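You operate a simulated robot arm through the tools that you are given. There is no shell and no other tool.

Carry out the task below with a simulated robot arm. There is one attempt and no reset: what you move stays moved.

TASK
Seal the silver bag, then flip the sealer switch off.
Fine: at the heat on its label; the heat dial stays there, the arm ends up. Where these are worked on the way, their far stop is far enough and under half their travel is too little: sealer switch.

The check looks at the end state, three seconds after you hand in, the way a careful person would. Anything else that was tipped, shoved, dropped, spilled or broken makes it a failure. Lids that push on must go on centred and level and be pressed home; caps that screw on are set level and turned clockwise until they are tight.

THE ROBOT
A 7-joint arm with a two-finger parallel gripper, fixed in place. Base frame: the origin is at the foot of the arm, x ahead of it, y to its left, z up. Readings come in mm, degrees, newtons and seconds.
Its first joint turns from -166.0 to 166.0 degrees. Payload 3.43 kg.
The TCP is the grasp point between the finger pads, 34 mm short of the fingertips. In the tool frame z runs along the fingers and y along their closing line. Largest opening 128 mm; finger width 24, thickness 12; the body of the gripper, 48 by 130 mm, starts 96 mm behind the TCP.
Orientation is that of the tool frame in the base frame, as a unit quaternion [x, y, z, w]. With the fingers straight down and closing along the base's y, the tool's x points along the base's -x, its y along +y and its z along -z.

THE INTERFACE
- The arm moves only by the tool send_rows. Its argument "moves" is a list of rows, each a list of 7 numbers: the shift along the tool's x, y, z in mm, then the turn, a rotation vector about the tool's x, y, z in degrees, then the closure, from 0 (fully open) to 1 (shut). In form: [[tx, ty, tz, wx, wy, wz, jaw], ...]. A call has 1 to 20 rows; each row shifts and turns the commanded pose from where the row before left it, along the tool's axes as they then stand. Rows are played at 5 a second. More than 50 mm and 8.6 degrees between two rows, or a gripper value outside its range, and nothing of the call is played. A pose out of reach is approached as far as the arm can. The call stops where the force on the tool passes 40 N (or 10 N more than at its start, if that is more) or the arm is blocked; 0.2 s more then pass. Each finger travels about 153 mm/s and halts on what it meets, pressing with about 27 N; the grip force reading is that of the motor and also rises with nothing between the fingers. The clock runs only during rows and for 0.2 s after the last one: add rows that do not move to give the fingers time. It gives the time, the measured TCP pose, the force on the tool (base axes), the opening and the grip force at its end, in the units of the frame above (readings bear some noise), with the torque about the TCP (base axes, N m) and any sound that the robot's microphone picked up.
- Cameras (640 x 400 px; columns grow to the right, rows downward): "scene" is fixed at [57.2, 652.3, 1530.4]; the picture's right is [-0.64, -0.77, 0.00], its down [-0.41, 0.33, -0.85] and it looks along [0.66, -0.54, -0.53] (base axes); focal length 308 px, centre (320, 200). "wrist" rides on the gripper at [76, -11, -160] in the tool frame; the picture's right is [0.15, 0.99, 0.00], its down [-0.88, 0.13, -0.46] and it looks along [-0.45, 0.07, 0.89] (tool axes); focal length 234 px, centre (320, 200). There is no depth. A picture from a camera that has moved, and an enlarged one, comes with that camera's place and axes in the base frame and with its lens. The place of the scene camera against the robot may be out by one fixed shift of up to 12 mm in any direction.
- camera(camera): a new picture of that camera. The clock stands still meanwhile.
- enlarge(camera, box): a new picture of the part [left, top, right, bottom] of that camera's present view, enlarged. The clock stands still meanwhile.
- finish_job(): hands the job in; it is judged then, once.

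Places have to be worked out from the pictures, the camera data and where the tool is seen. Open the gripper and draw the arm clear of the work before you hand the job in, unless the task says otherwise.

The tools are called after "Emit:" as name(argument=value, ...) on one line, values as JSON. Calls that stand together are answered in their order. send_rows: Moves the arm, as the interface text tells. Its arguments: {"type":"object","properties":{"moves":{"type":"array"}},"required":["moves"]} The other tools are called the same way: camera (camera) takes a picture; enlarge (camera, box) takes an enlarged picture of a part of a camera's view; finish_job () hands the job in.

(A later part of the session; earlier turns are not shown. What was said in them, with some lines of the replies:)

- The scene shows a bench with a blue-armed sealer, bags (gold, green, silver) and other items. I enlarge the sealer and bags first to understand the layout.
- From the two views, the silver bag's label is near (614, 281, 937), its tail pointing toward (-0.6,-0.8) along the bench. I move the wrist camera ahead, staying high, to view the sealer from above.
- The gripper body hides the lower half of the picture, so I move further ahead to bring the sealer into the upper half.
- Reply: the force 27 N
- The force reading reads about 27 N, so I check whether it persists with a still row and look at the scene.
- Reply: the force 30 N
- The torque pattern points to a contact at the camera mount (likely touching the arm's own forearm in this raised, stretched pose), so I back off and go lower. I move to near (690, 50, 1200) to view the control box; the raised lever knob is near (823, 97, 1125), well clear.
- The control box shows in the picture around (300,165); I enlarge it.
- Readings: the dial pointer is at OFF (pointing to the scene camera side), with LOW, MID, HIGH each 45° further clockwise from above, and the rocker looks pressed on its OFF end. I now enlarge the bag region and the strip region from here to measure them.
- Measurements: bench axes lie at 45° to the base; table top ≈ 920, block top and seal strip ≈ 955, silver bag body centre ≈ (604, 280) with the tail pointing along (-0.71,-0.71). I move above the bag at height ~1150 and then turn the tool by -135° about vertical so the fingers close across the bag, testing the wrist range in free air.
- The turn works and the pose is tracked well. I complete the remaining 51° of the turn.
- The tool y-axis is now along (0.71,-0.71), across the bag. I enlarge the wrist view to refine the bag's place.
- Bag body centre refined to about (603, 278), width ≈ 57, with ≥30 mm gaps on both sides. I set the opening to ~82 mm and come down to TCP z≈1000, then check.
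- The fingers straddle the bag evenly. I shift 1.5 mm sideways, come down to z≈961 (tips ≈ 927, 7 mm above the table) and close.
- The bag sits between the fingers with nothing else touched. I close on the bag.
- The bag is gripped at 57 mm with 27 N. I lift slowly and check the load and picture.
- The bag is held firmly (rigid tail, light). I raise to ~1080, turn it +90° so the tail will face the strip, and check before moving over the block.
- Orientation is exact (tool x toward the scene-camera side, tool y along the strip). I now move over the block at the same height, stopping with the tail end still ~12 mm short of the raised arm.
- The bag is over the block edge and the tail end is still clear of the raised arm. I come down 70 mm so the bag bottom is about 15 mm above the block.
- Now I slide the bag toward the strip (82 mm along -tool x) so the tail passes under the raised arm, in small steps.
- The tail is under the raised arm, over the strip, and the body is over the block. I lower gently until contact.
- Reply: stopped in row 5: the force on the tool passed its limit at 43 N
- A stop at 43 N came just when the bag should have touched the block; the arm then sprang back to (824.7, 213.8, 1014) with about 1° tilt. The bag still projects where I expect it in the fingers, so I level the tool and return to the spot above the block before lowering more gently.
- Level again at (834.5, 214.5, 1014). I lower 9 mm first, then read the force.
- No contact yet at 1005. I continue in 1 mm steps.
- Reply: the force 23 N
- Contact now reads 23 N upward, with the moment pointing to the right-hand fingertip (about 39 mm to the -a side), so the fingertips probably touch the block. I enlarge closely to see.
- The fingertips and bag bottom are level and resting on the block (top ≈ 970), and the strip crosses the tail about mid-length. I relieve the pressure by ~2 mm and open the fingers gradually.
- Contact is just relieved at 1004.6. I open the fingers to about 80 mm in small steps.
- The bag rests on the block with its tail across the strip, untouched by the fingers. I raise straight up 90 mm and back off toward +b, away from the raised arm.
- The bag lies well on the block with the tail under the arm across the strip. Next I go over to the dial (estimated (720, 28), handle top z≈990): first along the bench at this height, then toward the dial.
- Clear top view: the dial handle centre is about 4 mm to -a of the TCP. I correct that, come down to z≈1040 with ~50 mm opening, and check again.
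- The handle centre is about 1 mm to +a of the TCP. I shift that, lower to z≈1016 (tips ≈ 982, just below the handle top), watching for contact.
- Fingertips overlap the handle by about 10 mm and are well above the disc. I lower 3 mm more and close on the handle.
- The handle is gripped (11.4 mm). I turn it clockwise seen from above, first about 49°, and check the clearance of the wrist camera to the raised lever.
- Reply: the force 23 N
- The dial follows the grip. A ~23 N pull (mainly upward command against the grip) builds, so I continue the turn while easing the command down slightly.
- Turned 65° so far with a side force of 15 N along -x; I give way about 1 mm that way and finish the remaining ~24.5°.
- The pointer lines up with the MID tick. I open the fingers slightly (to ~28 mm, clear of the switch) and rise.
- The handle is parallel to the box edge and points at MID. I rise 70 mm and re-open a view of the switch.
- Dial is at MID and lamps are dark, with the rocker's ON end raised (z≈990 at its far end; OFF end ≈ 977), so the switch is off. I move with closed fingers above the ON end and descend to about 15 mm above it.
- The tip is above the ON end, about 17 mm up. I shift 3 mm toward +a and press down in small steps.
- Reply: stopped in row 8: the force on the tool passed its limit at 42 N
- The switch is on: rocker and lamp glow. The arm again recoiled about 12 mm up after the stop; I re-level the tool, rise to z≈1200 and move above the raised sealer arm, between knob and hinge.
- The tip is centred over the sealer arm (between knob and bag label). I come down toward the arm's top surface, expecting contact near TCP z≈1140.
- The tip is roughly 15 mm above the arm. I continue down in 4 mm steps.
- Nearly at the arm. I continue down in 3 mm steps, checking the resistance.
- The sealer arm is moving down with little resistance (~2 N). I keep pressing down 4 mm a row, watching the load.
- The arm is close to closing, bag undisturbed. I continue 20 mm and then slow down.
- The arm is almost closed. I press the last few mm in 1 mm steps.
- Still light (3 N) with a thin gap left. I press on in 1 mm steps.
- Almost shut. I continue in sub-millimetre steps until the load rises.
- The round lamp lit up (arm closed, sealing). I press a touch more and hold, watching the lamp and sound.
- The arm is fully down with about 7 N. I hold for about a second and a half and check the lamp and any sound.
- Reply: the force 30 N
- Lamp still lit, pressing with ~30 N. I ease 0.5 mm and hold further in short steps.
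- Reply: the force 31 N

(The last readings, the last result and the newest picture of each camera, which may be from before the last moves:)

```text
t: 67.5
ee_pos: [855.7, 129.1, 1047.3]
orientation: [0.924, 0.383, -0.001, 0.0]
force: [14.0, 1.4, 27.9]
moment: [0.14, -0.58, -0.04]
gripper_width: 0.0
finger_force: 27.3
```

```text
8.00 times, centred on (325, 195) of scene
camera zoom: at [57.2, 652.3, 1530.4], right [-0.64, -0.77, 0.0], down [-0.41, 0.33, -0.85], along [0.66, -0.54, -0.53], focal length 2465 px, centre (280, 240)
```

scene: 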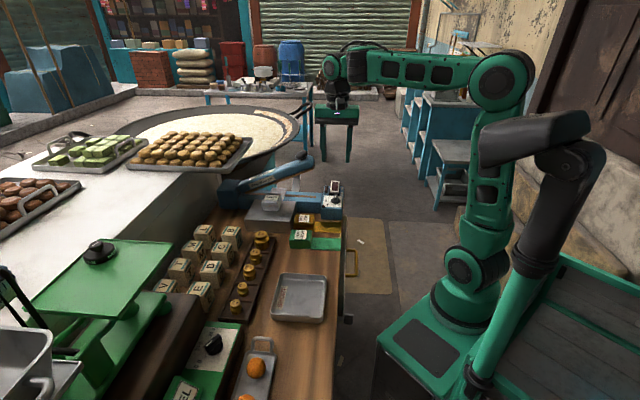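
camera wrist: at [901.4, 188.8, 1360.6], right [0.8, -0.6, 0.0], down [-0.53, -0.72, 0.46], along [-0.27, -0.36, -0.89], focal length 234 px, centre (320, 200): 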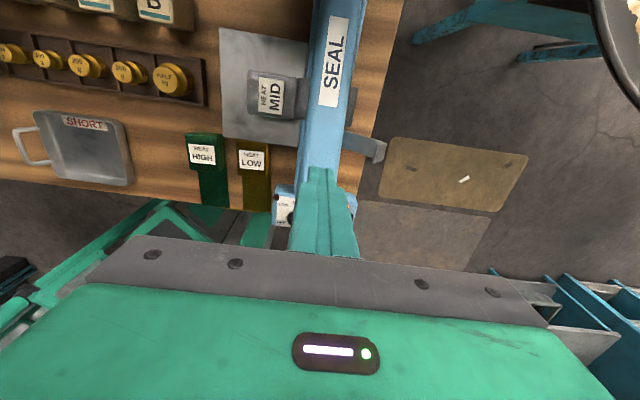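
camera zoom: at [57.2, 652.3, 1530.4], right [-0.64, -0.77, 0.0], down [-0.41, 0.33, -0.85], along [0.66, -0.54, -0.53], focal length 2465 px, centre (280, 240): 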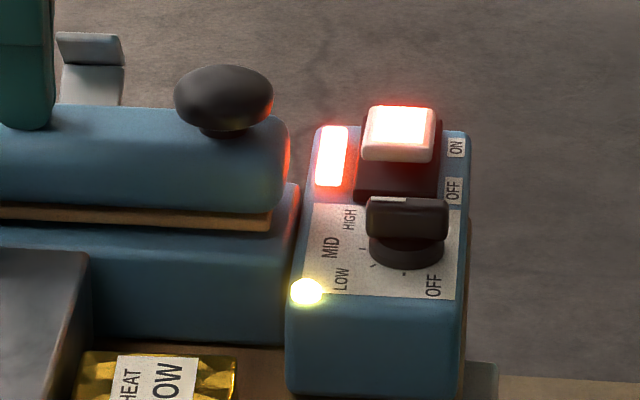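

Emit:
send_rows(moves=[[0, 0, 0, 0, 0, 0, 1], [0, 0, 0, 0, 0, 0, 1], [0, 0, 0, 0, 0, 0, 1], [0, 0, 0, 0, 0, 0, 1]])

Emit:
enlarge(camera="scene", box=[300, 170, 350, 220])

```text
t: 68.5
ee_pos: [855.5, 129.0, 1048.4]
orientation: [0.924, 0.382, 0.0, 0.0]
force: [13.6, 1.3, 29.8]
moment: [0.16, -0.58, -0.05]
gripper_width: 0.1
finger_force: 26.8
```

```text
8.00 times, centred on (325, 195) of scene
camera zoom: at [57.2, 652.3, 1530.4], right [-0.64, -0.77, 0.0], down [-0.41, 0.33, -0.85], along [0.66, -0.54, -0.53], focal length 2465 px, centre (280, 240)
```

zoom: 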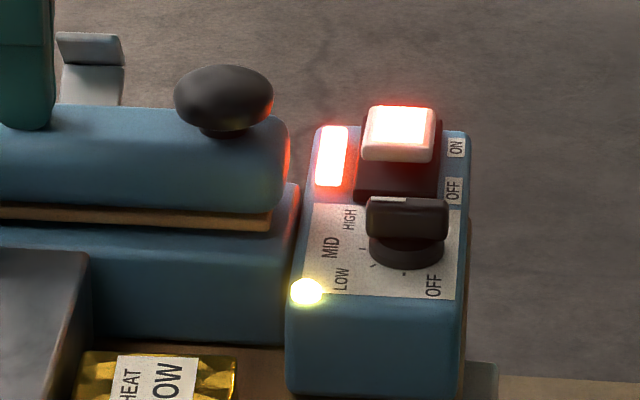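

Lamp still lit after 4 s of full closure. I hold another 1.6 s and look again before lifting.

Emit:
send_rows(moves=[[0, 0, 0, 0, 0, 0, 1], [0, 0, 0, 0, 0, 0, 1], [0, 0, 0, 0, 0, 0, 1], [0, 0, 0, 0, 0, 0, 1], [0, 0, 0, 0, 0, 0, 1], [0, 0, 0, 0, 0, 0, 1], [0, 0, 0, 0, 0, 0, 1]])

Emit:
enlarge(camera="scene", box=[210, 150, 350, 220])

```text
t: 70.1
ee_pos: [857.2, 129.5, 1048.2]
orientation: [0.924, 0.383, 0.0, 0.0]
force: [11.9, 0.7, 29.8]
moment: [0.14, -0.52, -0.03]
gripper_width: 0.0
finger_force: 26.9
```

```text
4.57 times, centred on (280, 185) of scene
camera zoom: at [57.2, 652.3, 1530.4], right [-0.64, -0.77, 0.0], down [-0.41, 0.33, -0.85], along [0.66, -0.54, -0.53], focal length 1408 px, centre (503, 269)
```

zoom: 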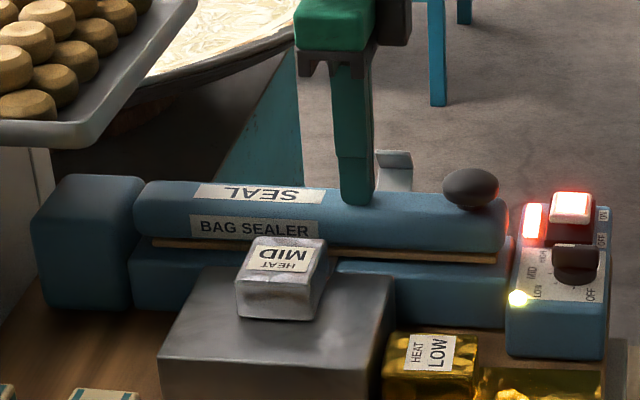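

Held closed for about 6 s. I now raise the tool slowly and see whether the sealer arm follows by itself.

Emit:
send_rows(moves=[[0, 0, -3, 0, 0, 0, 1], [0, 0, -4, 0, 0, 0, 1], [0, 0, -4, 0, 0, 0, 1], [0, 0, -4, 0, 0, 0, 1], [0, 0, -4, 0, 0, 0, 1], [0, 0, -4, 0, 0, 0, 1], [0, 0, 0, 0, 0, 0, 1]])

Emit:
enlarge(camera="scene", box=[210, 130, 350, 220])

```text
t: 71.7
ee_pos: [856.9, 129.3, 1071.1]
orientation: [0.924, 0.384, 0.0, 0.0]
force: [-0.5, 0.8, 1.8]
moment: [0.03, 0.02, 0.01]
gripper_width: 0.1
finger_force: 26.6
```

```text
4.44 times, centred on (280, 175) of scene
camera zoom: at [57.2, 652.3, 1530.4], right [-0.64, -0.77, 0.0], down [-0.41, 0.33, -0.85], along [0.66, -0.54, -0.53], focal length 1369 px, centre (498, 311)
```

zoom: 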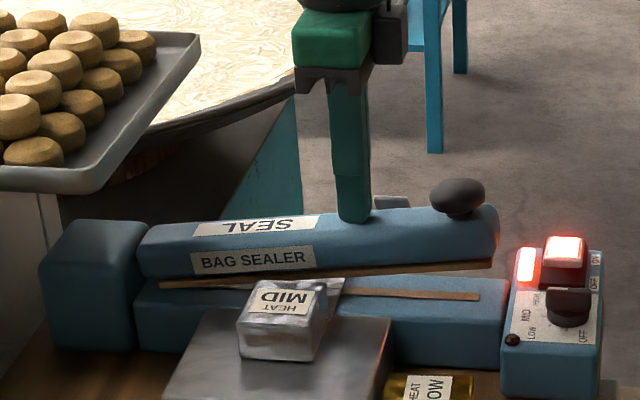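

The arm springs up with the tool. I keep rising gently so it does not jump, up past its rest position.

Emit:
send_rows(moves=[[0, 0, -5, 0, 0, 0, 1], [0, 0, -5, 0, 0, 0, 1], [0, 0, -5, 0, 0, 0, 1], [0, 0, -5, 0, 0, 0, 1], [0, 0, -5, 0, 0, 0, 1], [0, 0, -5, 0, 0, 0, 1], [0, 0, -5, 0, 0, 0, 1], [0, 0, -5, 0, 0, 0, 1], [0, 0, -5, 0, 0, 0, 1], [0, 0, -5, 0, 0, 0, 1], [0, 0, -8, 0, 0, 0, 1], [0, 0, -15, 0, 0, 0, 1], [0, 0, -25, 0, 0, 0, 1], [0, 0, -25, 0, 0, 0, 1], [0, 0, 0, 0, 0, 0, 1]])

Emit:
enlarge(camera="scene", box=[210, 130, 350, 220])

Emit:
enlarge(camera="scene", box=[250, 175, 320, 225])

Emit:
camera(camera="wrist")

```text
t: 74.9
ee_pos: [856.0, 128.3, 1191.1]
orientation: [0.924, 0.383, -0.001, -0.001]
force: [0.0, 0.3, 0.6]
moment: [-0.02, 0.01, 0.0]
gripper_width: 0.1
finger_force: 26.4
```

```text
4.44 times, centred on (280, 175) of scene
camera zoom: at [57.2, 652.3, 1530.4], right [-0.64, -0.77, 0.0], down [-0.41, 0.33, -0.85], along [0.66, -0.54, -0.53], focal length 1369 px, centre (498, 311)
```

zoom: 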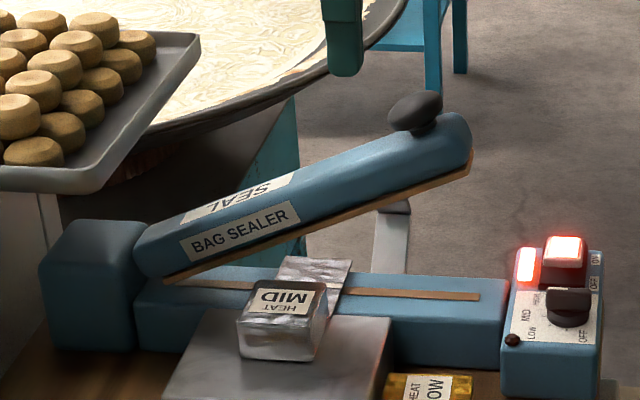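

```text
8.00 times, centred on (285, 200) of scene
camera zoom: at [57.2, 652.3, 1530.4], right [-0.64, -0.77, 0.0], down [-0.41, 0.33, -0.85], along [0.66, -0.54, -0.53], focal length 2465 px, centre (600, 200)
```

zoom: 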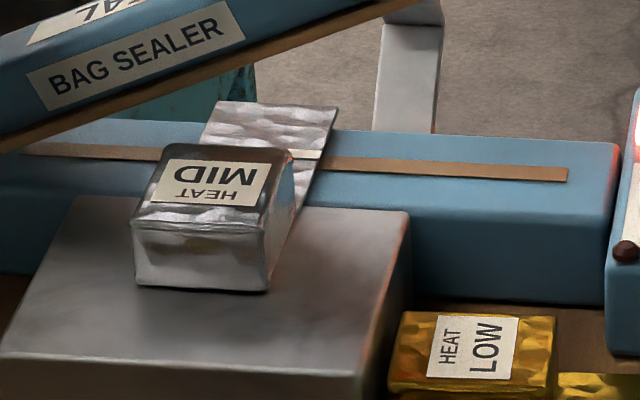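

```text
taken
camera wrist: at [902.7, 190.2, 1352.5], right [0.8, -0.6, 0.0], down [-0.53, -0.72, 0.46], along [-0.27, -0.37, -0.89], focal length 234 px, centre (320, 200)
```

wrist: 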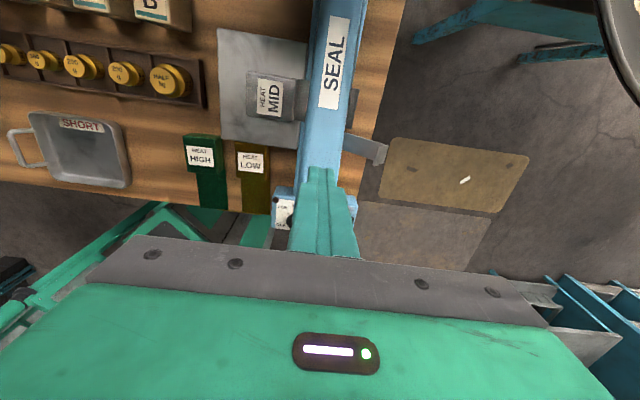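

The arm is back up at its original place. I zoom on the tail to see the seal.

Emit:
enlarge(camera="scene", box=[268, 184, 300, 208])

```text
16.00 times, centred on (284, 196) of scene
camera zoom: at [57.2, 652.3, 1530.4], right [-0.64, -0.77, 0.0], down [-0.41, 0.33, -0.85], along [0.66, -0.54, -0.53], focal length 4930 px, centre (896, 264)
```

zoom: 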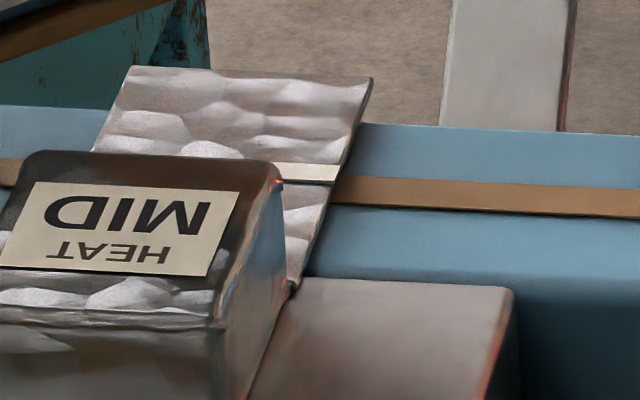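

A clean light seal band runs across the whole visible tail, with the arm up. Now for the switch: I rise to 1230 to clear the knob, move over the rocker's OFF end (a≈-70, b≈-24), and turn 25° further so the wrist camera stays clear of the raised lever.

Emit:
send_rows(moves=[[0, 0, -20, 0, 0, 0, 1], [0, 0, -20, 0, 0, 0, 1], [-32, 5.5, 0, 0, 0, 0, 1], [-32, 5.5, 0, 0, 0, 0, 1], [-32, 5.5, 0, 0, 0, 0, 1], [-32, 5.6, 0, 0, 0, 0, 1], [-31.2, 5.6, 0, 0, 0, 0, 1], [0, 0, 0, 0, 0, 8.34, 1], [0, 0, 0, 0, 0, 8.33, 1], [0, 0, 0, 0, 0, 8.33, 1], [0, 0, 0, 0, 0, 0, 1], [0, 0, 0, 0, 0, 0, 1]])

Emit:
camera(camera="wrist")

Emit:
camera(camera="scene")

```text
t: 77.5
ee_pos: [764.0, -4.5, 1230.8]
orientation: [0.985, 0.173, 0.0, -0.001]
force: [0.4, -0.3, -0.5]
moment: [-0.02, -0.02, -0.03]
gripper_width: 0.2
finger_force: 27.5
```

```text
taken
camera wrist: at [831.3, 31.4, 1391.0], right [0.48, -0.88, 0.0], down [-0.78, -0.42, 0.46], along [-0.4, -0.21, -0.89], focal length 234 px, centre (320, 200)
```

wrist: 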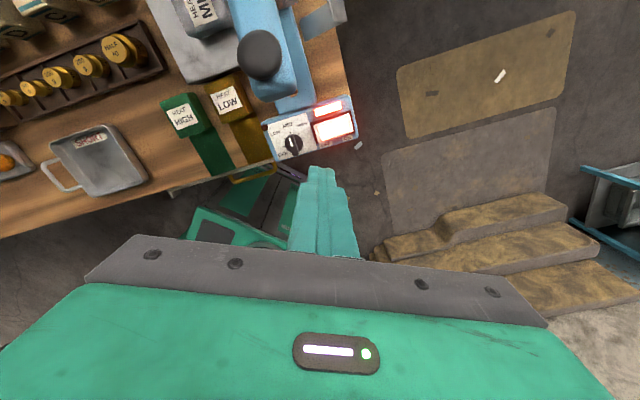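

```text
taken
```

scene: 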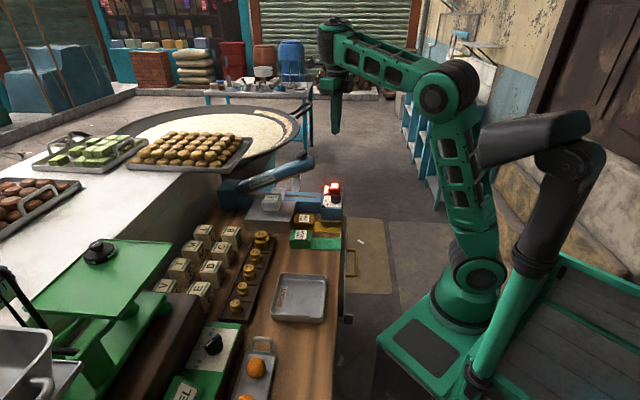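

At a≈-70, b≈-25 as wanted. I descend to z≈1050 (tips ≈ 1016) and check.

Emit:
send_rows(moves=[[0, 0, 35, 0, 0, 0, 1], [0, 0, 35, 0, 0, 0, 1], [0, 0, 35, 0, 0, 0, 1], [0, 0, 30, 0, 0, 0, 1], [0, 0, 25, 0, 0, 0, 1], [0, 0, 20, 0, 0, 0, 1], [0, 0, 0, 0, 0, 0, 1], [0, 0, 0, 0, 0, 0, 1]])

Emit:
enlarge(camera="wrist", box=[220, 70, 420, 220])

Emit:
enlarge(camera="scene", box=[280, 110, 370, 220])

```text
t: 79.3
ee_pos: [762.1, -3.1, 1053.5]
orientation: [0.985, 0.174, 0.0, 0.001]
force: [0.1, -0.5, -0.1]
moment: [0.03, 0.0, -0.02]
gripper_width: 0.0
finger_force: 26.6
```

```text
2.67 times, centred on (320, 145) of wrist
camera zoom: at [831.1, 33.3, 1212.6], right [0.48, -0.88, 0.0], down [-0.78, -0.42, 0.46], along [-0.4, -0.22, -0.89], focal length 624 px, centre (320, 347)
```

zoom: 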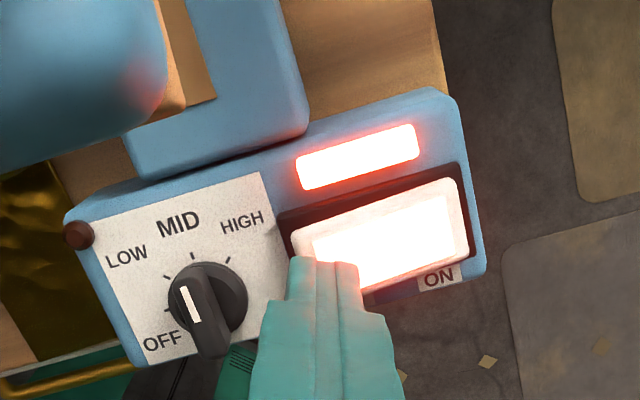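

```text
3.64 times, centred on (325, 165) of scene
camera zoom: at [57.2, 652.3, 1530.4], right [-0.64, -0.77, 0.0], down [-0.41, 0.33, -0.85], along [0.66, -0.54, -0.53], focal length 1120 px, centre (302, 327)
```

zoom: 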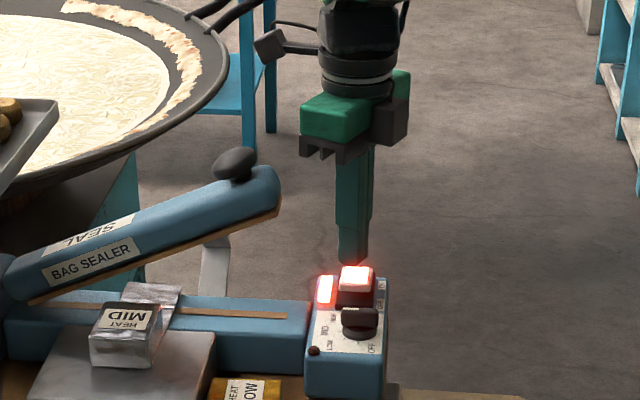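

The tip will land on the OFF end, centred within a few mm, and the wrist camera is well clear of the lever. I press down in decreasing steps to about z≈1021.

Emit:
send_rows(moves=[[0, 0, 8, 0, 0, 0, 1], [0, 0, 8, 0, 0, 0, 1], [0, 0, 6, 0, 0, 0, 1], [0, 0, 4, 0, 0, 0, 1], [0, 0, 2, 0, 0, 0, 1], [0, 0, 1.5, 0, 0, 0, 1], [0, 0, 1.5, 0, 0, 0, 1], [0, 0, 1, 0, 0, 0, 1]])

Emit:
enlarge(camera="scene", box=[310, 160, 360, 215])

```text
t: 81.1
ee_pos: [754.4, -4.3, 1031.2]
orientation: [0.985, 0.172, 0.006, 0.004]
force: [1.4, 0.0, -2.1]
moment: [0.04, 0.18, -0.02]
gripper_width: 0.0
finger_force: 27.0
stopped in row 8: the force on the tool passed its limit at 43 N (the readings are from after the stop); the commanded pose is now the measured one
```

```text
7.27 times, centred on (335, 188) of scene
camera zoom: at [57.2, 652.3, 1530.4], right [-0.64, -0.77, 0.0], down [-0.41, 0.33, -0.85], along [0.66, -0.54, -0.53], focal length 2241 px, centre (211, 291)
```

zoom: 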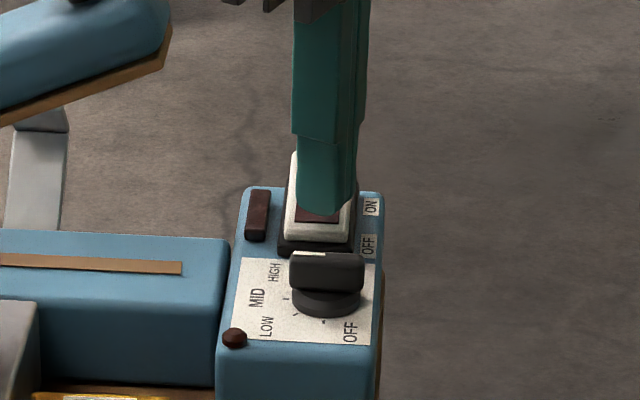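

The lamps are dark and the rocker's OFF end is down. I rise straight up and inspect everything.

Emit:
send_rows(moves=[[0, 0, -10, 0, 0, 0, 1], [0, 0, -30, 0, 0, 0, 1], [0, 0, -40, 0, 0, 0, 1], [0, 0, -40, 0, 0, 0, 1], [0, 0, -40, 0, 0, 0, 1], [0, 0, 0, 0, 0, 0, 0.5], [0, 0, 0, 0, 0, 0, 0.5]])

Emit:
enlarge(camera="scene", box=[310, 170, 360, 215])

Emit:
enlarge(camera="scene", box=[210, 140, 350, 240])

Emit:
enlarge(camera="wrist", box=[220, 70, 420, 220])

```text
t: 82.7
ee_pos: [746.9, -2.6, 1192.1]
orientation: [0.985, 0.172, 0.007, 0.002]
force: [0.2, -0.5, 1.1]
moment: [0.09, 0.02, -0.01]
gripper_width: 63.8
finger_force: 0.1
```

```text
8.89 times, centred on (335, 192) of scene
camera zoom: at [57.2, 652.3, 1530.4], right [-0.64, -0.77, 0.0], down [-0.41, 0.33, -0.85], along [0.66, -0.54, -0.53], focal length 2739 px, centre (187, 267)
```

zoom: 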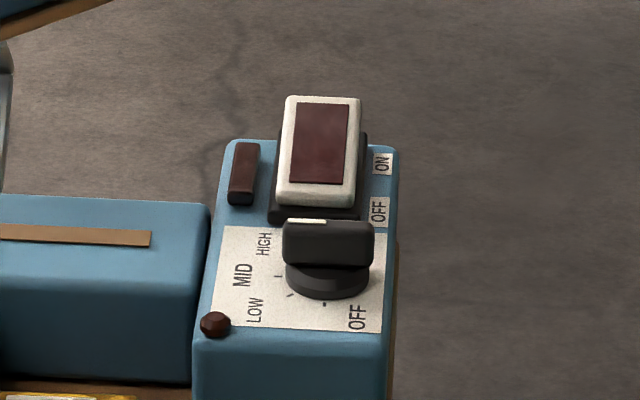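

```text
4.00 times, centred on (280, 190) of scene
camera zoom: at [57.2, 652.3, 1530.4], right [-0.64, -0.77, 0.0], down [-0.41, 0.33, -0.85], along [0.66, -0.54, -0.53], focal length 1232 px, centre (480, 240)
```

zoom: 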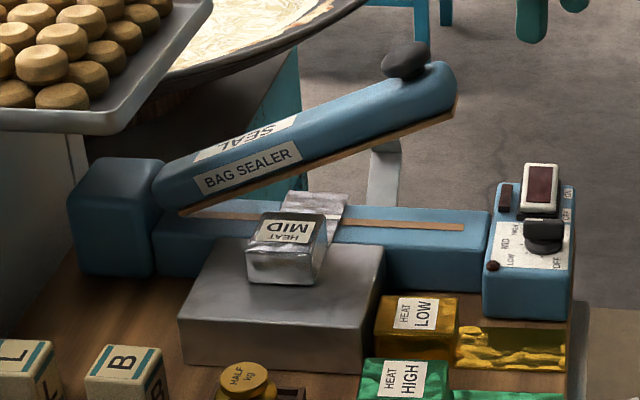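

```text
2.67 times, centred on (320, 145) of wrist
camera zoom: at [812.8, 32.4, 1352.8], right [0.47, -0.88, 0.01], down [-0.79, -0.42, 0.44], along [-0.39, -0.22, -0.9], focal length 624 px, centre (320, 347)
```

zoom: 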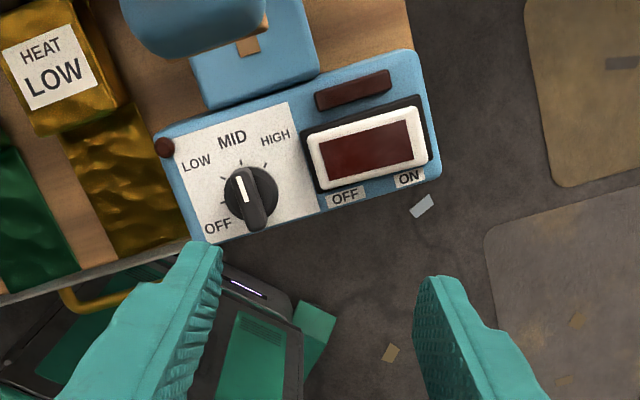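

Everything reads right: rocker back in its OFF position with lamps dark, dial at MID, sealer arm up, bag sealed and resting in place. I open the gripper and draw the arm clear.

Emit:
send_rows(moves=[[0, 0, -30, 0, 0, 0, 0.3], [0, 0, -30, 0, 0, 0, 0], [-37, -13.5, 0, 0, 0, 0, 0], [-37, -13.5, 0, 0, 0, 0, 0], [-37, -13.5, 0, 0, 0, 0, 0], [-37, -13.5, 0, 0, 0, 0, 0], [-37, -13.5, 0, 0, 0, 0, 0], [0, 0, 0, 0, 0, 0, 0], [0, 0, 0, 0, 0, 0, 0]])

Emit:
camera(camera="scene")

Emit:
enlarge(camera="scene", box=[210, 140, 370, 280])

```text
t: 83.7
ee_pos: [681.0, -64.6, 1248.0]
orientation: [0.994, 0.105, 0.01, -0.004]
force: [0.5, -0.3, -0.6]
moment: [0.05, 0.09, -0.03]
gripper_width: 128.0
finger_force: 0.0
stopped in row 5: the arm was blocked; the commanded pose is now the measured one
```

```text
taken
```

scene: 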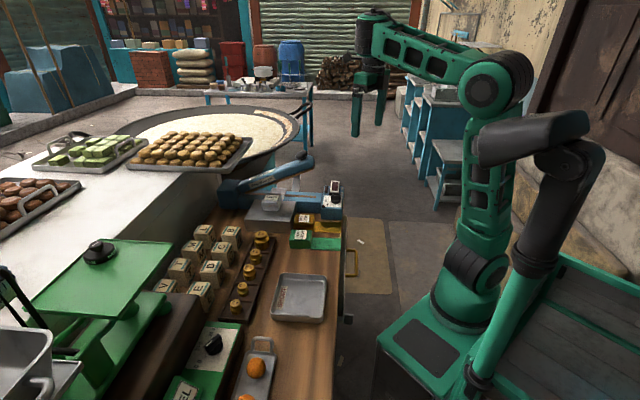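

```text
2.86 times, centred on (290, 210) of scene
camera zoom: at [57.2, 652.3, 1530.4], right [-0.64, -0.77, 0.0], down [-0.41, 0.33, -0.85], along [0.66, -0.54, -0.53], focal length 880 px, centre (406, 171)
```

zoom: 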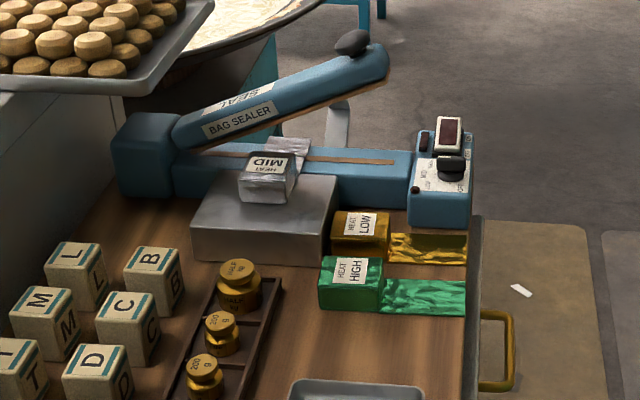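

The arm is stopped at a joint limit off the end of the bench, about 250 mm above it, with the gripper open and nothing touched. The end state shows the bag sealed, sealer arm up, dial at MID, switch off, and the other items undisturbed, so I hand in.

Emit:
finish_job()

```text
The job is handed in.
```

The silver bag is sealed at MID heat and the sealer switch is off; I've handed the job in, and no verdict has come back yet.

- **Seal:** I laid the bag on the block with its tail across the strip and held the sealer arm down for about six seconds. A clean, light seal band shows on the visible part of the tail.
- **Controls:** The heat dial is still at MID, the number on the bag's label. The switch is back in its off position with all lamps dark.
- **Sealer arm:** It sprang back up by itself and is in its original raised place.
- **Bag:** It is still resting on the block, which I left as is because the task gave no place for it.
- **Robot:** It made three force stops: one when I first lowered the bag and one at each switch press. The final pictures show nothing else tipped or moved. On the way out the arm was blocked, probably by a joint limit. It stopped past the end of the bench about 250 mm above it, gripper open and touching nothing.
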